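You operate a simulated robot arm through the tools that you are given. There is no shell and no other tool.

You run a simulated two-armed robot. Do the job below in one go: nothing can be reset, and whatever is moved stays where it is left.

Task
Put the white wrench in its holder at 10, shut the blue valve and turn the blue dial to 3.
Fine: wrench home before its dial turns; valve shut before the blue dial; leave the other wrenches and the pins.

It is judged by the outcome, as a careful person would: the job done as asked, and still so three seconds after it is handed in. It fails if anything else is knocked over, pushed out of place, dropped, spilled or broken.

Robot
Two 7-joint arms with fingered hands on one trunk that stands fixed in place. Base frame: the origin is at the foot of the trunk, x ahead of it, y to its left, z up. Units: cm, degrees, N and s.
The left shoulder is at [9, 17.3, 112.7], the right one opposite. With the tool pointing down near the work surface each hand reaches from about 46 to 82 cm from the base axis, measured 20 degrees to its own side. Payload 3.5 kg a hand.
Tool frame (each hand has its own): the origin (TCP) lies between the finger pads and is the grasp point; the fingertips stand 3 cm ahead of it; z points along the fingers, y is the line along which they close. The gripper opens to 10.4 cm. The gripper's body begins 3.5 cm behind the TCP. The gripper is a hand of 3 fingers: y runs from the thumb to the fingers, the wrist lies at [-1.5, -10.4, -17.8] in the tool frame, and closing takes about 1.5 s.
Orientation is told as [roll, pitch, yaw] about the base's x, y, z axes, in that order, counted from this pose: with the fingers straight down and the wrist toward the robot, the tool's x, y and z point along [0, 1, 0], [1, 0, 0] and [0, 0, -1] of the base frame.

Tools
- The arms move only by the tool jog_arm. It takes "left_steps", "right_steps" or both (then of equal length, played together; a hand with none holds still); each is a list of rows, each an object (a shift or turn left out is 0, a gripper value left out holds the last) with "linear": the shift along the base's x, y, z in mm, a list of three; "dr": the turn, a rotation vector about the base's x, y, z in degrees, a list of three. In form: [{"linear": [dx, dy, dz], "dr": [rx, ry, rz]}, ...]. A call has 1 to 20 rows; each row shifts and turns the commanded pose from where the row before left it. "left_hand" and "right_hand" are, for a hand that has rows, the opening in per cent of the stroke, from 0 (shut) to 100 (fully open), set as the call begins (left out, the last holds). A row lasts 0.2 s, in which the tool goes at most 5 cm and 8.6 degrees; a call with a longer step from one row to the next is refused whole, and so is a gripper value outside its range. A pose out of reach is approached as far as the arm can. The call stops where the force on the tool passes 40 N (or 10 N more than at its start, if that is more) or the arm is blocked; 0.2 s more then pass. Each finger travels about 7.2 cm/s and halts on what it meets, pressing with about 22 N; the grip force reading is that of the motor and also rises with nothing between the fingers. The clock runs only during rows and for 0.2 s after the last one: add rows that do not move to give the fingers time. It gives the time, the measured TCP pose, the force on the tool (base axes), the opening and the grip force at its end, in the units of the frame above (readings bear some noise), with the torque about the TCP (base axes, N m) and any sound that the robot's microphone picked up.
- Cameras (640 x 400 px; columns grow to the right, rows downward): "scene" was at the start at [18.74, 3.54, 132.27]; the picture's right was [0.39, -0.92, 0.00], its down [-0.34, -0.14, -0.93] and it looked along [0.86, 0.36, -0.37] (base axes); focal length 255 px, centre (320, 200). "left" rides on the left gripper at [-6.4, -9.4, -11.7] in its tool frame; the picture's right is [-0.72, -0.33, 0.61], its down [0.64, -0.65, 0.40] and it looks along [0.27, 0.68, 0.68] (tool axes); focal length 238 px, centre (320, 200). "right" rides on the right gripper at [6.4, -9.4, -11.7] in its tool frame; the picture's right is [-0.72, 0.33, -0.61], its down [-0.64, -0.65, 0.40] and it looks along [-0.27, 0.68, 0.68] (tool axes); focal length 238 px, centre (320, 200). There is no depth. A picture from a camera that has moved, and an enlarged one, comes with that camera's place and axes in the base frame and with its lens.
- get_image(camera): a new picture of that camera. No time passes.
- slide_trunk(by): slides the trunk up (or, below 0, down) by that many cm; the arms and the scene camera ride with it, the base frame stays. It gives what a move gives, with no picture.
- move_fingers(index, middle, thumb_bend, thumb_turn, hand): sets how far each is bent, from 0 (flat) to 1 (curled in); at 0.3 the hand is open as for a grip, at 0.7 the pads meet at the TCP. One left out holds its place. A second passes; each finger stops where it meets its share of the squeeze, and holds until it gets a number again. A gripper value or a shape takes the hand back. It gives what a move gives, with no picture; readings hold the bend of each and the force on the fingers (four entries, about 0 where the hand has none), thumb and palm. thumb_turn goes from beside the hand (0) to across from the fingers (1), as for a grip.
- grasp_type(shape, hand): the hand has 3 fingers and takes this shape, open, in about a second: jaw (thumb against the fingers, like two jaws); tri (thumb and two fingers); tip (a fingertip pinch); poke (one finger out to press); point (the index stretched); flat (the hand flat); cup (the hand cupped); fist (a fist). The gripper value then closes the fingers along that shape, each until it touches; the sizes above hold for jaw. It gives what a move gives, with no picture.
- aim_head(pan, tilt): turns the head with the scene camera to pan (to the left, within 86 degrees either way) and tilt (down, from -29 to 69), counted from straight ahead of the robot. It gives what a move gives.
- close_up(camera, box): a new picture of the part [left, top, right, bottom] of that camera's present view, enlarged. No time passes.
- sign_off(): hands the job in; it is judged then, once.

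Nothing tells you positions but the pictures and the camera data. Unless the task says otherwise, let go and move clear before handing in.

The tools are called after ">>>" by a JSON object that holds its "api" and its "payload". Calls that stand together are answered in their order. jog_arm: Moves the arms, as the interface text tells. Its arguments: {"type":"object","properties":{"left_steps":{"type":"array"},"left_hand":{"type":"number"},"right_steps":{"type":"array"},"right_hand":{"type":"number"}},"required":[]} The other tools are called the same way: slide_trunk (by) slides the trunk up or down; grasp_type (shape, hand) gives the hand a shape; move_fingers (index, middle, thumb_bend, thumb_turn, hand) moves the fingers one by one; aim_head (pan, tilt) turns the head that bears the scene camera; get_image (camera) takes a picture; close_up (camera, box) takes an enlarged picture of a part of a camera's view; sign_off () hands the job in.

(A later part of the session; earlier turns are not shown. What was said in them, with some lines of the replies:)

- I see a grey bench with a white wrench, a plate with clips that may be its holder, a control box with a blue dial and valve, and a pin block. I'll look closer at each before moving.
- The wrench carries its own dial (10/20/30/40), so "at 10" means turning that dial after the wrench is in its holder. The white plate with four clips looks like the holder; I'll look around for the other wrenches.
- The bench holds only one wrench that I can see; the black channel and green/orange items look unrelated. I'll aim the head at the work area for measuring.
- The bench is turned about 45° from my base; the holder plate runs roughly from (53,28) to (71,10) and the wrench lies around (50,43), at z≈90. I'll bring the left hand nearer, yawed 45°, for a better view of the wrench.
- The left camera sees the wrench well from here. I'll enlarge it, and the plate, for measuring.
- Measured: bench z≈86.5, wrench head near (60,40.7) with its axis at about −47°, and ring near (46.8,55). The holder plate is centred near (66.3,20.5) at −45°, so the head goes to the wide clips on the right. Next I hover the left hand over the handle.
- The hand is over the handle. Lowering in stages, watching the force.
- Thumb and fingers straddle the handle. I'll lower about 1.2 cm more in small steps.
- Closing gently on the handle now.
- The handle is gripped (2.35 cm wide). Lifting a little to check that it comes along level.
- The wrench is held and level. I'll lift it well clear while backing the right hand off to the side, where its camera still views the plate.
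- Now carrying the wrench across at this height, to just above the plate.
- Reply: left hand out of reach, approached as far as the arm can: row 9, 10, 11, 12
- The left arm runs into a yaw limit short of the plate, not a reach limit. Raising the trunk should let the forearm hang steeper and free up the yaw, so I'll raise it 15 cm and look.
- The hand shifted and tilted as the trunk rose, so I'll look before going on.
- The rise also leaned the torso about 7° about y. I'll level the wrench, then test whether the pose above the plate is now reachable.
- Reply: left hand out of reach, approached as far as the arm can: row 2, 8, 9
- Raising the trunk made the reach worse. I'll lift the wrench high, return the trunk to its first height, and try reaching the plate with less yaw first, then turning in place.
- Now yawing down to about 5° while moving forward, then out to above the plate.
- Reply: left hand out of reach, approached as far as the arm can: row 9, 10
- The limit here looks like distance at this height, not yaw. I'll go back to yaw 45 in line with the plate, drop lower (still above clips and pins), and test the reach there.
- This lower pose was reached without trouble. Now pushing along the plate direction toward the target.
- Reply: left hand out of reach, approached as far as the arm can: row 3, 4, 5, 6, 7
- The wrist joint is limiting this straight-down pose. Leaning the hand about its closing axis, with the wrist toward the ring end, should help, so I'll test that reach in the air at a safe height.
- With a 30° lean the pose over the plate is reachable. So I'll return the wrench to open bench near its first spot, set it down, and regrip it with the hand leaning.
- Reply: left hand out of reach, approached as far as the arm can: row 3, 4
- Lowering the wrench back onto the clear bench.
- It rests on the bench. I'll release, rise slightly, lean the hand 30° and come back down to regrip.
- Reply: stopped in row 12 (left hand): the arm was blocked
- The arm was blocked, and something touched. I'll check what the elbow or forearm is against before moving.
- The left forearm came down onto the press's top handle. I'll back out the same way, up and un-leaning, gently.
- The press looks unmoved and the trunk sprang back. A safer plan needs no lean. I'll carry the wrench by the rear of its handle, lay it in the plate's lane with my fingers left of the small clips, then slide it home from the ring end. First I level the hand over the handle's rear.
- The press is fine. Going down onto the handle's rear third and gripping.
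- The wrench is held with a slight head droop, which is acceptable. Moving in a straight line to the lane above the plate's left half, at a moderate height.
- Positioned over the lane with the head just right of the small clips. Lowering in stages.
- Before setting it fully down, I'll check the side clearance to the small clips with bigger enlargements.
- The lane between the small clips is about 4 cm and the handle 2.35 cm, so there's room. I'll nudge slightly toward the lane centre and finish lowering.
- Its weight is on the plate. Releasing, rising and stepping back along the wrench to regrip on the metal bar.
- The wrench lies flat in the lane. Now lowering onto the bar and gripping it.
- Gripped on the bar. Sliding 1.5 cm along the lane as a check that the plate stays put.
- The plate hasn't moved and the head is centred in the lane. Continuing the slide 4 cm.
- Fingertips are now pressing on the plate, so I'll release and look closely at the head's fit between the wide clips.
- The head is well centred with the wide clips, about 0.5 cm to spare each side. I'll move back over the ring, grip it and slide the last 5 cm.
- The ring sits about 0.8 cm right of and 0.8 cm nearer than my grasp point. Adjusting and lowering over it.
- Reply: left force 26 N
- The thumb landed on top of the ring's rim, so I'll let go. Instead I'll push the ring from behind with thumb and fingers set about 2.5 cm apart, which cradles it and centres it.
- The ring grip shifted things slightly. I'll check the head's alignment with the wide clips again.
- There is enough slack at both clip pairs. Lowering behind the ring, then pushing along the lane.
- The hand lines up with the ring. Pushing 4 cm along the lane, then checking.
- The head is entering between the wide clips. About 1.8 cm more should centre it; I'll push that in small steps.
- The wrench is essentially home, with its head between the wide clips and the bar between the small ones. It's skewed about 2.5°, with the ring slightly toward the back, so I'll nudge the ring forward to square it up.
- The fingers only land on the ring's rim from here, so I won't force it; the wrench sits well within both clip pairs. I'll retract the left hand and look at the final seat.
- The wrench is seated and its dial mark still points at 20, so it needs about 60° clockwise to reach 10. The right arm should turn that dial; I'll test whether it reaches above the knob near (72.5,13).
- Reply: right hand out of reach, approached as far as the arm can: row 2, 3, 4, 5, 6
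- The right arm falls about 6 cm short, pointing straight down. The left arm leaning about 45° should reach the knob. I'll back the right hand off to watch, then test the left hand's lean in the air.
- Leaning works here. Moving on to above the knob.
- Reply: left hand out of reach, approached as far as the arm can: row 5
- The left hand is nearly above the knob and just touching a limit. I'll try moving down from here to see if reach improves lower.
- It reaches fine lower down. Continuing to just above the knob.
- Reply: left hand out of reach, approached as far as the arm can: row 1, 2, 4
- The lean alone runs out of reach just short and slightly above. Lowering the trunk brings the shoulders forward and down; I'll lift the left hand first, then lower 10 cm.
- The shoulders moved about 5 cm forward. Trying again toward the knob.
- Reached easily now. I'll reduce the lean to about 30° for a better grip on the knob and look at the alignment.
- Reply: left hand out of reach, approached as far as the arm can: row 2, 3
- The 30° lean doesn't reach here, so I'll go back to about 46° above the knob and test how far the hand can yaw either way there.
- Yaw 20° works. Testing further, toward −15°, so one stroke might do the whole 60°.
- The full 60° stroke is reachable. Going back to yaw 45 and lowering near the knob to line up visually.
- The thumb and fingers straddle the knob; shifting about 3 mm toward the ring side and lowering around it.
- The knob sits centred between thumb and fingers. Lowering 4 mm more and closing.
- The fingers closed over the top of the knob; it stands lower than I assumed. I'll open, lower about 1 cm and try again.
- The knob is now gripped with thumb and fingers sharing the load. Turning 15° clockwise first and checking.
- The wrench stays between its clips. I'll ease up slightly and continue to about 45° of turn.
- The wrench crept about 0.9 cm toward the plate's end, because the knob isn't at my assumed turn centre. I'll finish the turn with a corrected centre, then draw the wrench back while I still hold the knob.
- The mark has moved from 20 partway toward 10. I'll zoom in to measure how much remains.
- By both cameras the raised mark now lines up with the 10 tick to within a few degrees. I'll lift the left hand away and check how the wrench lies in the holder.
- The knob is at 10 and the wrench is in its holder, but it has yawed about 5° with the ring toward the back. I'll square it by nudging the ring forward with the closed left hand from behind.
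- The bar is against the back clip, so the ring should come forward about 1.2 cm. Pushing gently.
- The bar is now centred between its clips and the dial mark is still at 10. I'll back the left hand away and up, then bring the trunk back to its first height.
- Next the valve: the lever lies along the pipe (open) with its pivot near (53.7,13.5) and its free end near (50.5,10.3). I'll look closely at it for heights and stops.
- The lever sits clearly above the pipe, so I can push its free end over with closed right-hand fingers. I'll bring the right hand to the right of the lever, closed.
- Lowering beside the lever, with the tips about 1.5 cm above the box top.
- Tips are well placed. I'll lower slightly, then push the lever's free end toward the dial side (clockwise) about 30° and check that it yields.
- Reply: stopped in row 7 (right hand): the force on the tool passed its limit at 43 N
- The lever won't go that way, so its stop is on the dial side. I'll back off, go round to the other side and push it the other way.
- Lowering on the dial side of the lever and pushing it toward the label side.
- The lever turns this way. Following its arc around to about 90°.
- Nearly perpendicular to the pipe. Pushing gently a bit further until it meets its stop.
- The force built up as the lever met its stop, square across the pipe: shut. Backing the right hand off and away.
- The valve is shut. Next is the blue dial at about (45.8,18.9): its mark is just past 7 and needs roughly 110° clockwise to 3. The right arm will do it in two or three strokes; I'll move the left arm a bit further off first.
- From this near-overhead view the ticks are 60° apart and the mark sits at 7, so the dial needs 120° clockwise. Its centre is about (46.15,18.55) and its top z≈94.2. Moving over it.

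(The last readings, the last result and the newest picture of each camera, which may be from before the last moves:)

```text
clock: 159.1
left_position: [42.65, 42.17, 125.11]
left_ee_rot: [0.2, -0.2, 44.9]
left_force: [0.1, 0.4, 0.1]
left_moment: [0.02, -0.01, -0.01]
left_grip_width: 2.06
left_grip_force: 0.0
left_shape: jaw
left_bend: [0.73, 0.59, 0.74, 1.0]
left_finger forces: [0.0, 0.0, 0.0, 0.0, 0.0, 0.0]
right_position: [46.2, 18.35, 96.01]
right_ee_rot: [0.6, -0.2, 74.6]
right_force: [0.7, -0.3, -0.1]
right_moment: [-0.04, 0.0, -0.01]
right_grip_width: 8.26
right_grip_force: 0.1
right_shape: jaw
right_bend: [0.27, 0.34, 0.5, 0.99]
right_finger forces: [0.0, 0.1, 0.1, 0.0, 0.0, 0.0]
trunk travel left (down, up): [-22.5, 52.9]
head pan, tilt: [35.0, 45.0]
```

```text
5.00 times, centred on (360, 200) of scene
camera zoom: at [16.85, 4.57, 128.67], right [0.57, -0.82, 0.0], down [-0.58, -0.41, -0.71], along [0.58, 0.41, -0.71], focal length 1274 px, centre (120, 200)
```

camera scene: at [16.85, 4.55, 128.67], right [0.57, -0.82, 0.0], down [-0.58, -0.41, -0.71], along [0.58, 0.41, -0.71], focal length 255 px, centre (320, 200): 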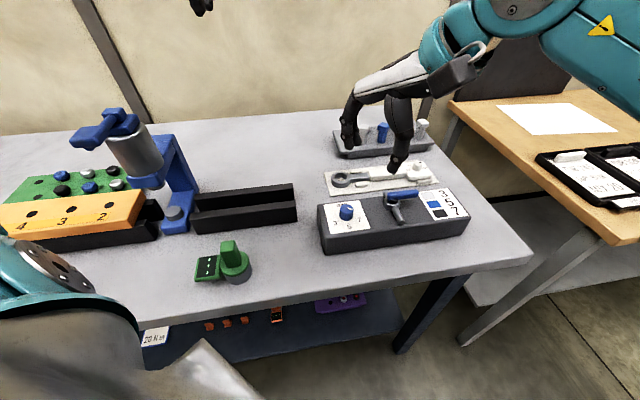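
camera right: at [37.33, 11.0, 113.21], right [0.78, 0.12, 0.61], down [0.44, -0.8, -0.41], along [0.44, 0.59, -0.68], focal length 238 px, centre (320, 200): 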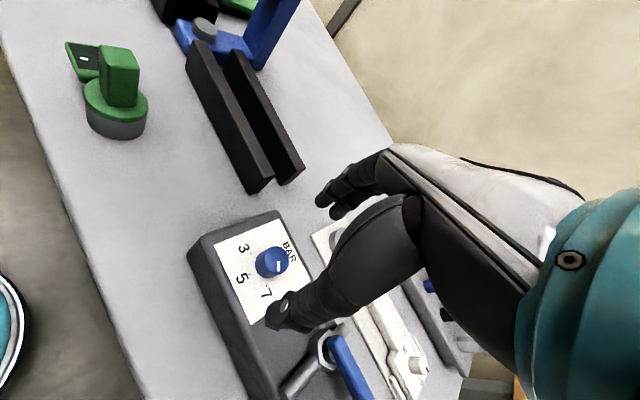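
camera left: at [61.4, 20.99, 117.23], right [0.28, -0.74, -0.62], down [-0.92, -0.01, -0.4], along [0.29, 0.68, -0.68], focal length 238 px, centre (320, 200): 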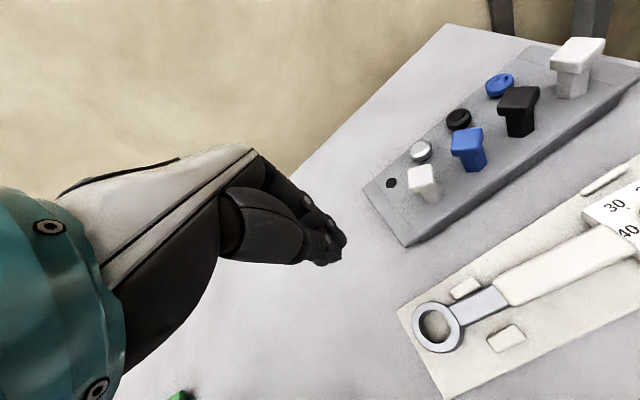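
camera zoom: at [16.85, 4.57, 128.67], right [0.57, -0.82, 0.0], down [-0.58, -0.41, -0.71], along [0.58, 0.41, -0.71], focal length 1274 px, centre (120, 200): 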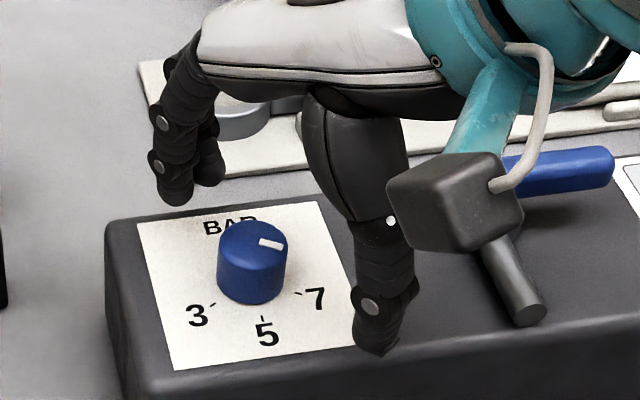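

The dial sits between thumb and fingers. Closing on it.

>>> {"api": "jog_arm", "payload": {"right_steps": [{"linear": [0, 1.5, 0]}, {}, {}, {}, {}, {}, {}], "right_hand": 0}}

>>> {"api": "close_up", "payload": {"camera": "right", "box": [200, 180, 400, 340]}}

>>> {"api": "close_up", "payload": {"camera": "scene", "box": [310, 160, 410, 240]}}

```text
clock: 160.7
left_position: [42.65, 42.21, 125.06]
left_ee_rot: [0.3, -0.3, 45.1]
left_force: [0.0, 1.0, 0.2]
left_moment: [-0.02, 0.0, -0.02]
left_grip_width: 2.06
left_grip_force: 0.1
left_shape: jaw
left_bend: [0.73, 0.59, 0.74, 1.0]
left_finger forces: [0.0, 0.0, 0.0, 0.0, 0.0, 0.0]
right_position: [46.41, 18.49, 96.17]
right_ee_rot: [0.5, -0.3, 74.6]
right_force: [2.6, -2.4, -2.6]
right_moment: [-0.01, -0.03, 0.0]
right_grip_width: 1.43
right_grip_force: 22.0
right_shape: jaw
right_bend: [0.74, 0.66, 0.73, 1.0]
right_finger forces: [13.3, 5.3, 0.1, 0.0, 18.4, 0.0]
trunk travel left (down, up): [-22.5, 52.9]
head pan, tilt: [35.0, 45.0]
```

```text
2.50 times, centred on (300, 260) of right
camera zoom: at [37.89, 10.94, 107.82], right [0.78, 0.12, 0.61], down [0.44, -0.8, -0.41], along [0.44, 0.59, -0.68], focal length 596 px, centre (370, 50)
```

zoom: 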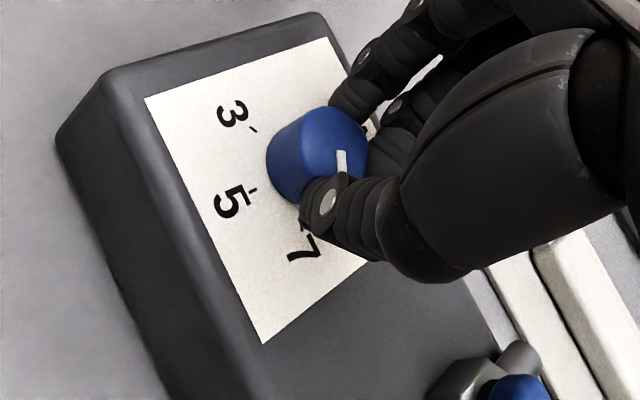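

```text
5.00 times, centred on (360, 200) of scene
camera zoom: at [16.89, 4.55, 128.66], right [0.57, -0.82, 0.0], down [-0.58, -0.41, -0.71], along [0.58, 0.41, -0.71], focal length 1274 px, centre (120, 200)
```

zoom: 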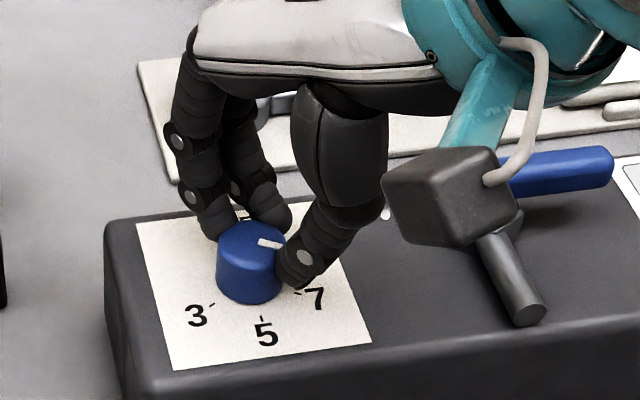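

The grip is on one side of the dial. I'll open, shift about 8 mm and regrip centrally.

>>> {"api": "jog_arm", "payload": {"right_steps": [{}, {}, {}, {}, {"linear": [-4, 1, 0]}, {"linear": [-4, 1, 0]}, {}], "right_hand": 70}}

>>> {"api": "jog_arm", "payload": {"right_steps": [{}, {}, {}, {}, {}, {}], "right_hand": 0}}

>>> {"api": "close_up", "payload": {"camera": "right", "box": [200, 180, 400, 340]}}

>>> {"api": "close_up", "payload": {"camera": "scene", "box": [310, 160, 410, 240]}}

```text
clock: 162.3
left_position: [42.54, 42.22, 125.04]
left_ee_rot: [0.2, -0.2, 45.0]
left_force: [-1.0, -0.1, -0.5]
left_moment: [-0.03, 0.0, 0.0]
left_grip_width: 2.07
left_grip_force: 0.1
left_shape: jaw
left_bend: [0.73, 0.59, 0.74, 1.0]
left_finger forces: [0.0, 0.0, 0.0, 0.0, 0.0, 0.0]
right_position: [45.43, 18.74, 96.1]
right_ee_rot: [0.5, -0.3, 74.6]
right_force: [0.6, 0.6, -0.5]
right_moment: [-0.04, 0.0, 0.02]
right_grip_width: 7.25
right_grip_force: 0.0
right_shape: jaw
right_bend: [0.27, 0.37, 0.58, 0.99]
right_finger forces: [0.0, 0.0, 0.1, 0.0, 0.1, 0.0]
trunk travel left (down, up): [-22.5, 52.9]
head pan, tilt: [35.0, 45.0]
```

```text
clock: 163.7
left_position: [42.54, 42.23, 125.11]
left_ee_rot: [0.2, -0.2, 45.0]
left_force: [-0.7, 0.0, 0.5]
left_moment: [0.01, -0.02, 0.0]
left_grip_width: 2.05
left_grip_force: 0.0
left_shape: jaw
left_bend: [0.73, 0.59, 0.74, 1.0]
left_finger forces: [0.1, 0.1, 0.0, 0.0, 0.1, 0.1]
right_position: [45.5, 18.71, 96.11]
right_ee_rot: [0.5, -0.3, 74.6]
right_force: [-2.0, 0.8, -1.5]
right_moment: [0.05, 0.07, 0.0]
right_grip_width: 1.77
right_grip_force: 21.4
right_shape: jaw
right_bend: [0.73, 0.56, 0.74, 1.0]
right_finger forces: [11.4, 7.0, 0.1, 0.0, 18.8, 0.0]
trunk travel left (down, up): [-22.5, 52.9]
head pan, tilt: [35.0, 45.0]
```

```text
2.50 times, centred on (300, 260) of right
camera zoom: at [36.98, 11.21, 107.81], right [0.78, 0.12, 0.61], down [0.44, -0.8, -0.41], along [0.44, 0.59, -0.68], focal length 596 px, centre (370, 50)
```

zoom: 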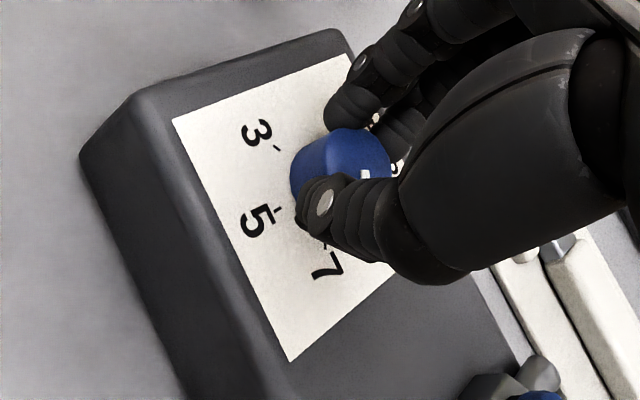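

```text
5.00 times, centred on (360, 200) of scene
camera zoom: at [16.84, 4.58, 128.67], right [0.57, -0.82, 0.0], down [-0.58, -0.41, -0.71], along [0.58, 0.41, -0.71], focal length 1274 px, centre (120, 200)
```

zoom: 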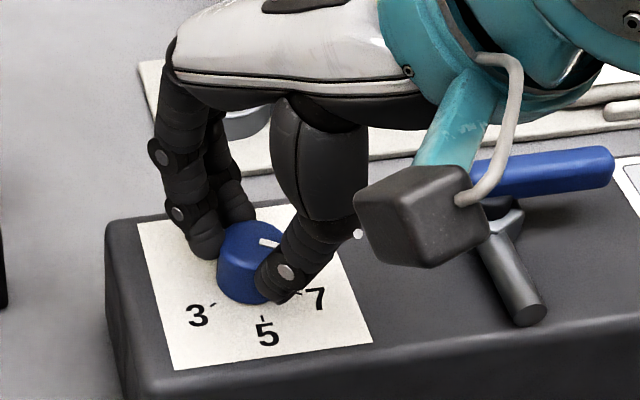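

Now the dial is held centrally. Turning 60° clockwise about its centre.

>>> {"api": "jog_arm", "payload": {"right_steps": [{"linear": [0.25, 0.84, 0], "dr": [0, 0, -7.5]}, {"linear": [0.36, 0.8, 0], "dr": [0, 0, -7.5]}, {"linear": [0.46, 0.74, 0], "dr": [0, 0, -7.5]}, {"linear": [0.55, 0.68, 0], "dr": [0, 0, -7.5]}, {"linear": [0.64, 0.6, 0], "dr": [0, 0, -7.5]}, {"linear": [0.71, 0.51, 0], "dr": [0, 0, -7.5]}, {"linear": [0.77, 0.41, 0], "dr": [0, 0, -7.5]}, {"linear": [0.82, 0.31, 0], "dr": [0, 0, -7.5]}, {}]}}

>>> {"api": "close_up", "payload": {"camera": "right", "box": [200, 180, 400, 340]}}

>>> {"api": "close_up", "payload": {"camera": "scene", "box": [310, 160, 410, 240]}}

```text
clock: 165.7
left_position: [42.53, 42.29, 125.0]
left_ee_rot: [0.2, -0.2, 45.0]
left_force: [-1.0, 0.0, 0.0]
left_moment: [-0.04, -0.01, 0.0]
left_grip_width: 2.03
left_grip_force: 0.1
left_shape: jaw
left_bend: [0.73, 0.59, 0.74, 1.0]
left_finger forces: [0.0, 0.0, 0.1, 0.1, 0.0, 0.0]
right_position: [45.73, 19.22, 96.23]
right_ee_rot: [0.5, -0.3, 14.5]
right_force: [-12.7, 0.8, -8.7]
right_moment: [0.0, 0.29, -0.01]
right_grip_width: 1.65
right_grip_force: 22.2
right_shape: jaw
right_bend: [0.73, 0.59, 0.73, 1.0]
right_finger forces: [9.2, 3.8, 0.0, 0.0, 24.2, 0.1]
trunk travel left (down, up): [-22.5, 52.9]
head pan, tilt: [35.0, 45.0]
```

```text
2.50 times, centred on (300, 260) of right
camera zoom: at [35.13, 22.9, 107.92], right [0.5, -0.62, 0.61], down [-0.47, -0.78, -0.41], along [0.73, -0.08, -0.68], focal length 596 px, centre (370, 50)
```

zoom: 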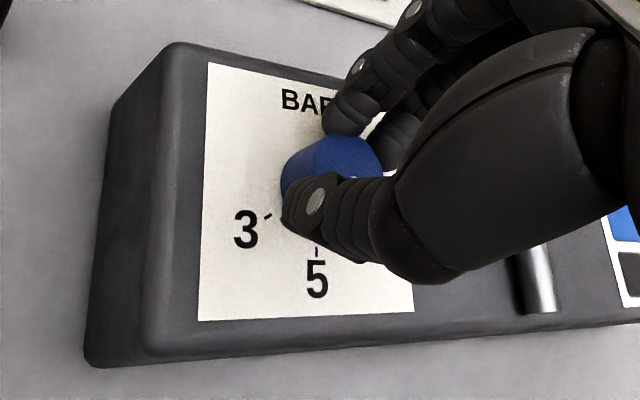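

```text
5.00 times, centred on (360, 200) of scene
camera zoom: at [16.76, 4.62, 128.68], right [0.57, -0.82, 0.0], down [-0.58, -0.41, -0.71], along [0.58, 0.41, -0.71], focal length 1274 px, centre (120, 200)
```

zoom: 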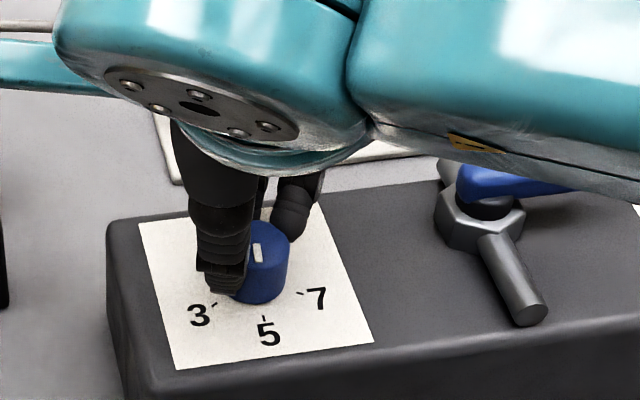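

The mark has moved to about 5. I'll open, lift, rewind the hand and regrip for the second 60°.

>>> {"api": "jog_arm", "payload": {"right_steps": [{}, {}, {}, {}, {"linear": [0, 0, 15]}, {"linear": [0, 0, 20]}, {"linear": [0, 0, 0], "dr": [0, 0, 7.5]}, {"linear": [0, 0, 0], "dr": [0, 0, 7.5]}, {"linear": [0, 0, 0], "dr": [0, 0, 7.5]}, {"linear": [0, 0, 0], "dr": [0, 0, 7.5]}, {"linear": [0, 0, 0], "dr": [0, 0, 7.5]}, {"linear": [0, 0, 0], "dr": [0, 0, 7.5]}, {"linear": [0, -2, 0], "dr": [0, 0, 7.5]}, {"linear": [-2, -3, 0], "dr": [0, 0, 7.5]}, {}], "right_hand": 70}}

>>> {"api": "close_up", "payload": {"camera": "right", "box": [200, 180, 400, 340]}}

>>> {"api": "close_up", "payload": {"camera": "scene", "box": [310, 160, 450, 250]}}

```text
clock: 168.9
left_position: [42.6, 42.17, 125.04]
left_ee_rot: [0.2, -0.2, 45.0]
left_force: [0.4, 1.4, 0.0]
left_moment: [0.02, -0.02, 0.0]
left_grip_width: 2.1
left_grip_force: 0.0
left_shape: jaw
left_bend: [0.73, 0.59, 0.74, 1.0]
left_finger forces: [0.0, 0.0, 0.0, 0.0, 0.1, 0.0]
right_position: [45.75, 18.75, 99.76]
right_ee_rot: [0.6, -0.2, 74.6]
right_force: [0.1, -0.2, -0.4]
right_moment: [0.05, 0.0, -0.01]
right_grip_width: 7.26
right_grip_force: 0.0
right_shape: jaw
right_bend: [0.27, 0.37, 0.58, 0.99]
right_finger forces: [0.0, 0.0, 0.1, 0.0, 0.1, 0.0]
trunk travel left (down, up): [-22.5, 52.9]
head pan, tilt: [35.0, 45.0]
```

```text
2.50 times, centred on (300, 260) of right
camera zoom: at [37.36, 11.08, 111.43], right [0.78, 0.12, 0.61], down [0.44, -0.8, -0.41], along [0.44, 0.59, -0.68], focal length 596 px, centre (370, 50)
```

zoom: 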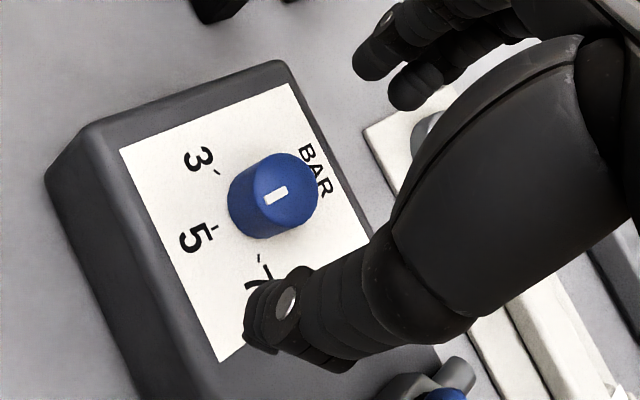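

```text
4.44 times, centred on (380, 205) of scene
camera zoom: at [16.85, 4.58, 128.67], right [0.57, -0.82, 0.0], down [-0.58, -0.41, -0.71], along [0.58, 0.41, -0.71], focal length 1132 px, centre (53, 178)
```

zoom: 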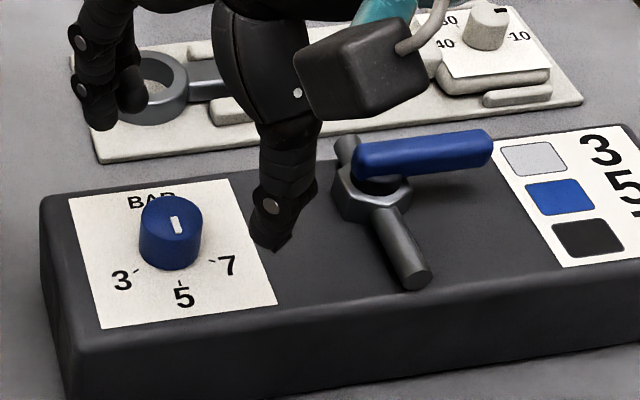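

The mark is at about 5 (−85°), with 65° to go. Regripping and turning again.

>>> {"api": "jog_arm", "payload": {"right_steps": [{"linear": [-2.5, -0.5, -13]}, {"linear": [0, 0, -13]}, {"linear": [0, 0, -10]}, {}]}}

>>> {"api": "jog_arm", "payload": {"right_steps": [{}, {}, {}, {}, {}, {}], "right_hand": 0}}

>>> {"api": "close_up", "payload": {"camera": "right", "box": [200, 180, 400, 340]}}

```text
clock: 169.9
left_position: [42.62, 42.32, 125.04]
left_ee_rot: [0.2, -0.1, 45.0]
left_force: [1.0, -0.1, -0.1]
left_moment: [0.04, 0.02, 0.0]
left_grip_width: 2.05
left_grip_force: 0.2
left_shape: jaw
left_bend: [0.73, 0.59, 0.74, 1.0]
left_finger forces: [0.1, 0.1, 0.1, 0.0, 0.0, 0.1]
right_position: [45.34, 18.55, 96.1]
right_ee_rot: [0.5, -0.2, 74.7]
right_force: [-0.9, 0.1, 1.1]
right_moment: [-0.01, -0.01, 0.0]
right_grip_width: 7.26
right_grip_force: 0.1
right_shape: jaw
right_bend: [0.27, 0.37, 0.58, 0.99]
right_finger forces: [0.0, 0.0, 0.1, 0.0, 0.1, 0.1]
trunk travel left (down, up): [-22.5, 52.9]
head pan, tilt: [35.0, 45.0]
```

```text
clock: 171.3
left_position: [42.51, 42.2, 125.04]
left_ee_rot: [0.2, -0.1, 45.0]
left_force: [1.2, 0.3, 0.3]
left_moment: [0.01, 0.0, 0.02]
left_grip_width: 2.05
left_grip_force: 0.1
left_shape: jaw
left_bend: [0.73, 0.59, 0.74, 1.0]
left_finger forces: [0.0, 0.0, 0.0, 0.0, 0.0, 0.0]
right_position: [45.46, 18.64, 96.15]
right_ee_rot: [0.5, -0.2, 74.6]
right_force: [-2.3, 0.6, -2.0]
right_moment: [0.02, 0.06, 0.01]
right_grip_width: 1.78
right_grip_force: 22.2
right_shape: jaw
right_bend: [0.74, 0.55, 0.73, 1.0]
right_finger forces: [11.7, 6.8, 0.1, 0.0, 18.3, 0.0]
trunk travel left (down, up): [-22.5, 52.9]
head pan, tilt: [35.0, 45.0]
```

```text
2.50 times, centred on (300, 260) of right
camera zoom: at [36.92, 11.08, 107.83], right [0.78, 0.12, 0.61], down [0.44, -0.8, -0.41], along [0.44, 0.59, -0.68], focal length 596 px, centre (370, 50)
```

zoom: 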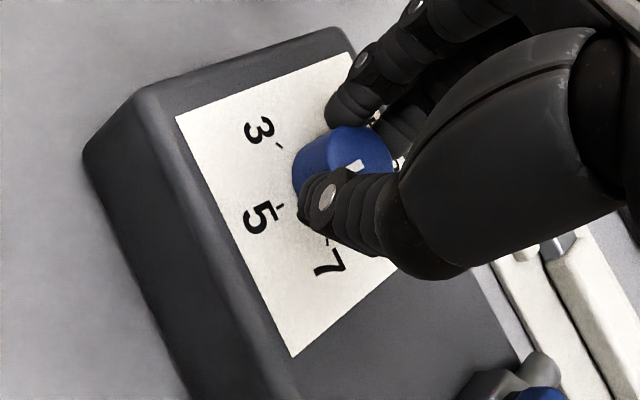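

>>> {"api": "jog_arm", "payload": {"right_steps": [{"linear": [0.25, 0.84, 0], "dr": [0, 0, -7.7]}, {"linear": [0.36, 0.8, 0], "dr": [0, 0, -7.7]}, {"linear": [0.46, 0.74, 0], "dr": [0, 0, -7.7]}, {"linear": [0.55, 0.68, 0], "dr": [0, 0, -7.7]}, {"linear": [0.64, 0.6, 0], "dr": [0, 0, -7.7]}, {"linear": [0.71, 0.51, 0], "dr": [0, 0, -7.7]}, {"linear": [0.77, 0.41, 0], "dr": [0, 0, -7.7]}, {"linear": [0.82, 0.31, 0], "dr": [0, 0, -7.7]}, {"linear": [0.86, 0.2, 0], "dr": [0, 0, -7.7]}, {}]}}

>>> {"api": "close_up", "payload": {"camera": "scene", "box": [310, 160, 410, 240]}}

>>> {"api": "get_image", "payload": {"camera": "scene"}}

```text
clock: 173.5
left_position: [42.34, 42.39, 125.1]
left_ee_rot: [0.0, -0.2, 45.0]
left_force: [-0.5, -0.4, -0.2]
left_moment: [0.02, 0.01, -0.01]
left_grip_width: 2.06
left_grip_force: 0.1
left_shape: jaw
left_bend: [0.73, 0.59, 0.74, 1.0]
left_finger forces: [0.0, 0.1, 0.1, 0.0, 0.1, 0.0]
right_position: [45.86, 19.52, 96.16]
right_ee_rot: [0.5, -0.2, 5.4]
right_force: [-17.7, 12.7, -1.9]
right_moment: [0.23, 0.53, 0.13]
right_grip_width: 1.62
right_grip_force: 22.2
right_shape: jaw
right_bend: [0.74, 0.57, 0.72, 1.0]
right_finger forces: [13.7, 3.1, 0.0, 0.0, 26.9, 0.1]
trunk travel left (down, up): [-22.5, 52.9]
head pan, tilt: [35.0, 45.0]
```

```text
5.00 times, centred on (360, 200) of scene
camera zoom: at [16.65, 4.73, 128.7], right [0.57, -0.82, 0.0], down [-0.58, -0.41, -0.71], along [0.58, 0.4, -0.71], focal length 1274 px, centre (120, 200)
```

zoom: 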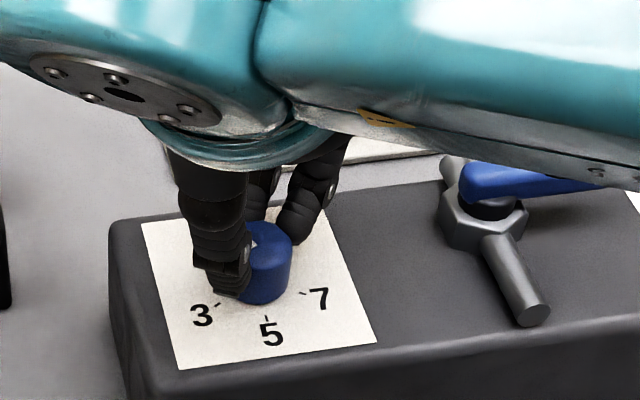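

```text
taken
camera scene: at [16.65, 4.73, 128.7], right [0.57, -0.82, 0.0], down [-0.58, -0.41, -0.71], along [0.58, 0.4, -0.71], focal length 255 px, centre (320, 200)
```

scene: 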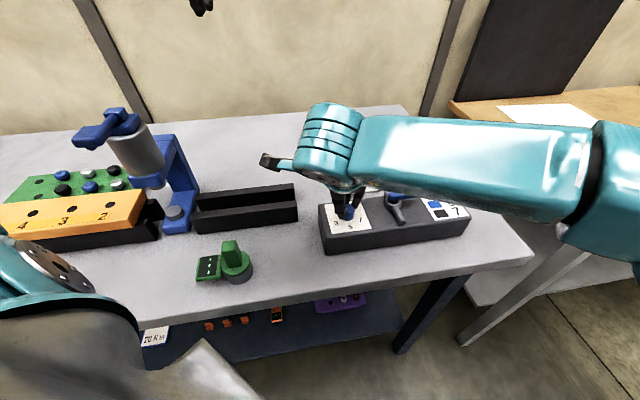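

Releasing and lifting to see where the mark is.

>>> {"api": "jog_arm", "payload": {"right_steps": [{}, {}, {}, {}, {"linear": [0, 0, 15]}, {"linear": [0, 0, 20]}, {"linear": [0, 0, 0], "dr": [0, 0, 7.5]}, {"linear": [0, 0, 0], "dr": [0, 0, 7.5]}, {"linear": [0, 0, 0], "dr": [0, 0, 7.5]}, {"linear": [0, 0, 0], "dr": [0, 0, 7.5]}, {"linear": [0, 0, 0], "dr": [0, 0, 7.5]}, {"linear": [0, 0, 0], "dr": [0, 0, 7.5]}, {"linear": [0, -3, 0], "dr": [0, 0, 7.5]}, {"linear": [-2, -4, 0], "dr": [0, 0, 7.5]}, {}], "right_hand": 70}}

>>> {"api": "close_up", "payload": {"camera": "right", "box": [200, 180, 400, 340]}}

>>> {"api": "close_up", "payload": {"camera": "scene", "box": [310, 160, 450, 250]}}

```text
clock: 176.7
left_position: [42.49, 42.26, 125.08]
left_ee_rot: [0.3, -0.1, 44.9]
left_force: [0.3, 0.0, -0.5]
left_moment: [0.01, 0.01, -0.02]
left_grip_width: 2.04
left_grip_force: 0.0
left_shape: jaw
left_bend: [0.73, 0.59, 0.74, 1.0]
left_finger forces: [0.1, 0.0, 0.1, 0.0, 0.0, 0.0]
right_position: [45.99, 18.45, 99.74]
right_ee_rot: [0.5, -0.3, 65.4]
right_force: [0.0, 0.0, 1.6]
right_moment: [0.02, -0.06, 0.01]
right_grip_width: 7.25
right_grip_force: 0.0
right_shape: jaw
right_bend: [0.27, 0.37, 0.58, 0.99]
right_finger forces: [0.1, 0.1, 0.0, 0.0, 0.1, 0.0]
trunk travel left (down, up): [-22.5, 52.9]
head pan, tilt: [35.0, 45.0]
```

```text
2.50 times, centred on (300, 260) of right
camera zoom: at [36.36, 12.34, 111.37], right [0.79, -0.01, 0.61], down [0.31, -0.86, -0.41], along [0.52, 0.51, -0.68], focal length 596 px, centre (370, 50)
```

zoom: 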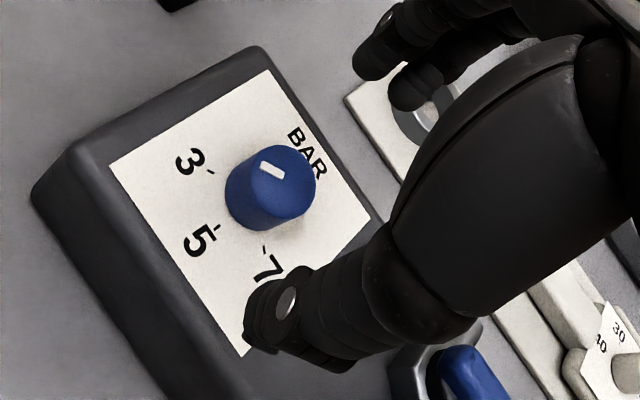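

```text
4.44 times, centred on (380, 205) of scene
camera zoom: at [16.85, 4.58, 128.67], right [0.57, -0.82, 0.0], down [-0.58, -0.41, -0.71], along [0.58, 0.41, -0.71], focal length 1132 px, centre (53, 178)
```

zoom: 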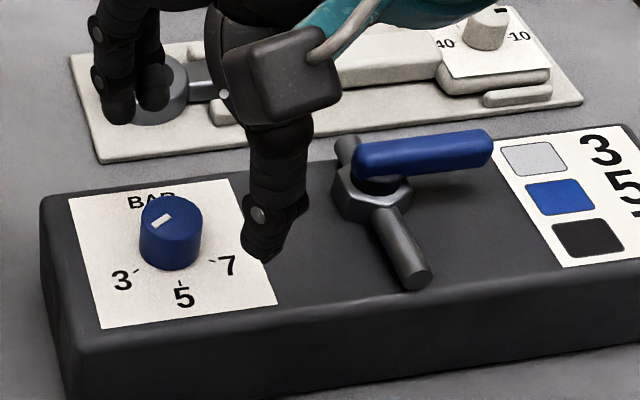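

The mark now points at 3. Zooming in to check how exactly.

>>> {"api": "close_up", "payload": {"camera": "right", "box": [255, 215, 335, 265]}}

>>> {"api": "close_up", "payload": {"camera": "scene", "box": [325, 197, 381, 237]}}

```text
8.00 times, centred on (295, 240) of right
camera zoom: at [36.36, 12.34, 111.37], right [0.79, -0.01, 0.61], down [0.31, -0.86, -0.41], along [0.52, 0.51, -0.68], focal length 1907 px, centre (520, -120)
```

zoom: 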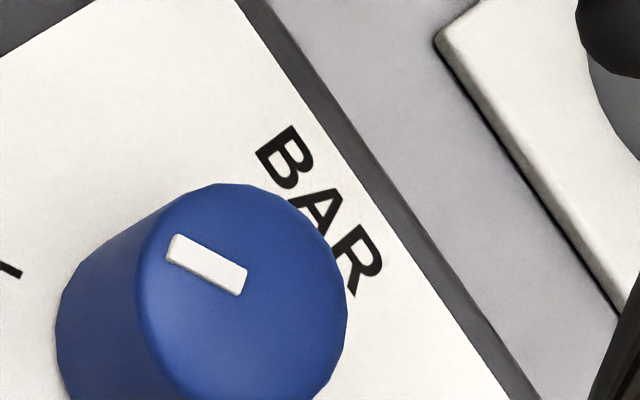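

```text
10.00 times, centred on (353, 217) of scene
camera zoom: at [16.85, 4.58, 128.67], right [0.57, -0.82, 0.0], down [-0.58, -0.41, -0.71], along [0.58, 0.41, -0.71], focal length 2547 px, centre (-10, 30)
```

zoom: 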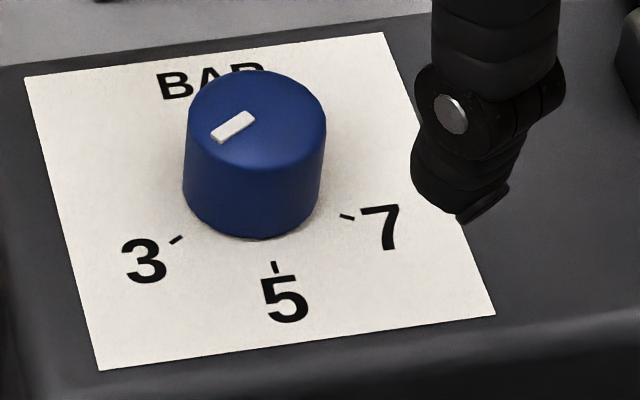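

The mark is parallel to the 3 tick: the dial is at 3. Retracting the right hand and checking everything once more.

>>> {"api": "jog_arm", "payload": {"right_steps": [{"linear": [0, 0, 30]}, {"linear": [0, 0, 40]}, {"linear": [0, -20, 40]}, {"linear": [0, -30, 40]}, {"linear": [0, -35, 30]}, {"linear": [0, -35, 20]}, {"linear": [0, -35, 0]}, {"linear": [0, -35, 0]}, {"linear": [0, -35, 0]}, {}]}}

>>> {"api": "get_image", "payload": {"camera": "scene"}}

>>> {"api": "close_up", "payload": {"camera": "scene", "box": [315, 150, 475, 250]}}

>>> {"api": "close_up", "payload": {"camera": "scene", "box": [385, 150, 449, 190]}}

>>> {"api": "close_up", "payload": {"camera": "scene", "box": [0, 90, 260, 290]}}

>>> {"api": "close_up", "payload": {"camera": "scene", "box": [325, 110, 445, 170]}}

```text
clock: 178.9
left_position: [42.67, 42.22, 125.13]
left_ee_rot: [0.2, -0.1, 45.0]
left_force: [-0.4, 0.1, 1.0]
left_moment: [0.0, -0.04, 0.01]
left_grip_width: 2.05
left_grip_force: 0.0
left_shape: jaw
left_bend: [0.73, 0.59, 0.74, 1.0]
left_finger forces: [0.0, 0.0, 0.1, 0.0, 0.0, 0.1]
right_position: [45.77, -4.06, 119.57]
right_ee_rot: [0.6, -0.2, 65.2]
right_force: [0.1, 0.2, 0.7]
right_moment: [0.01, -0.02, 0.0]
right_grip_width: 7.23
right_grip_force: 0.1
right_shape: jaw
right_bend: [0.27, 0.37, 0.58, 0.99]
right_finger forces: [0.0, 0.0, 0.0, 0.1, 0.0, 0.0]
trunk travel left (down, up): [-22.5, 52.9]
head pan, tilt: [35.0, 45.0]
```

```text
taken
camera scene: at [16.85, 4.61, 128.67], right [0.57, -0.82, 0.0], down [-0.58, -0.41, -0.71], along [0.58, 0.41, -0.71], focal length 255 px, centre (320, 200)
```

scene: 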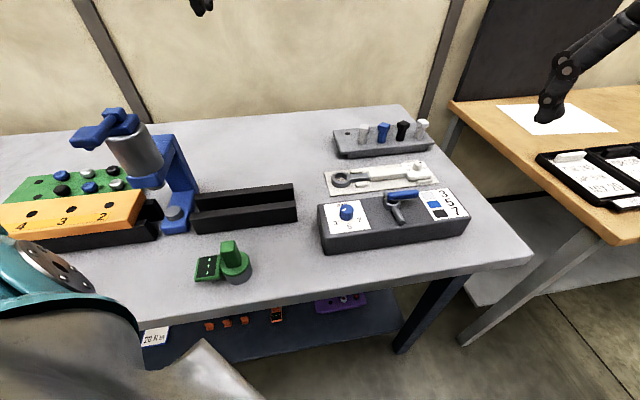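

```text
4.00 times, centred on (395, 200) of scene
camera zoom: at [16.85, 4.61, 128.67], right [0.57, -0.82, 0.0], down [-0.58, -0.41, -0.71], along [0.58, 0.41, -0.71], focal length 1019 px, centre (20, 200)
```

zoom: 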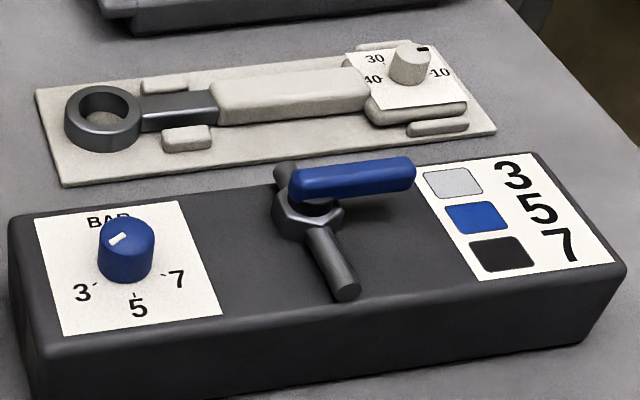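

```text
10.00 times, centred on (417, 170) of scene
camera zoom: at [16.85, 4.61, 128.67], right [0.57, -0.82, 0.0], down [-0.58, -0.41, -0.71], along [0.58, 0.41, -0.71], focal length 2547 px, centre (-650, 500)
```

zoom: 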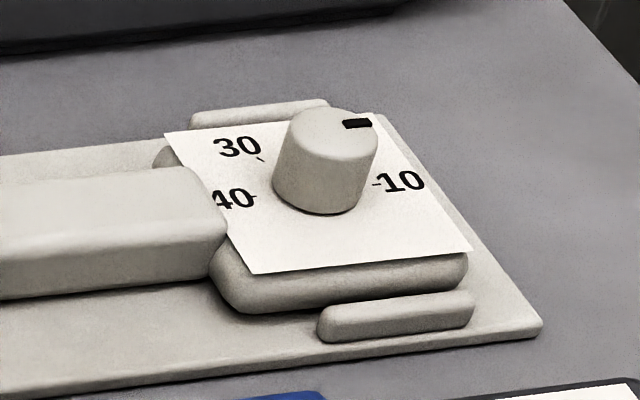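

```text
2.00 times, centred on (130, 190) of scene
camera zoom: at [16.85, 4.61, 128.67], right [0.57, -0.82, 0.0], down [-0.58, -0.41, -0.71], along [0.58, 0.41, -0.71], focal length 509 px, centre (700, 220)
```

zoom: 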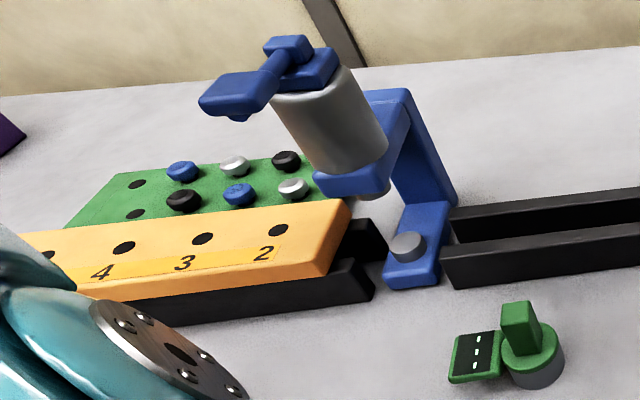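

```text
5.33 times, centred on (385, 140) of scene
camera zoom: at [16.85, 4.61, 128.67], right [0.57, -0.82, 0.0], down [-0.58, -0.41, -0.71], along [0.58, 0.41, -0.71], focal length 1358 px, centre (-27, 520)
```

zoom: 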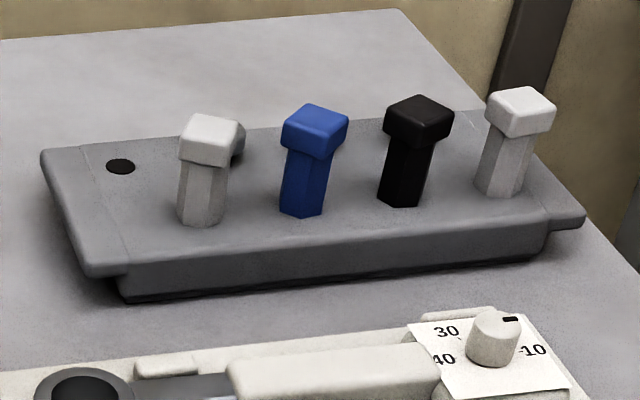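

Wrench in its holder with its dial at 10, valve lever square to the pipe, blue dial at 3; pins, press and box look as they were. Both hands are clear, so I'm handing in.

>>> {"api": "sign_off", "payload": {}}

```text
The job is handed in.
```

The job is done and handed in, all in the order you asked for; I haven't been given the judging result.

- **White wrench:** it lies in its holder between both pairs of clips. I turned its dial from 20 to 10 only after it was home. In the last close-up the mark was within about 4° of the 10 tick.
- **Blue valve:** shut, with the lever turned against its stop and square across the pipe. It would only turn away from the dial side, toward the 3/5/7 label.
- **Blue dial:** turned from 7 to 3 after the valve was shut. The mark lines up with the 3 tick.

While I was regripping the wrench, the left forearm came down on the press's top handle and the arm stopped. I backed it off, and in the pictures the press stands where it was.

In the final pictures the pins and everything else on the bench look unmoved. I saw no other wrenches on the bench. Both hands had let go and were clear before I handed in.
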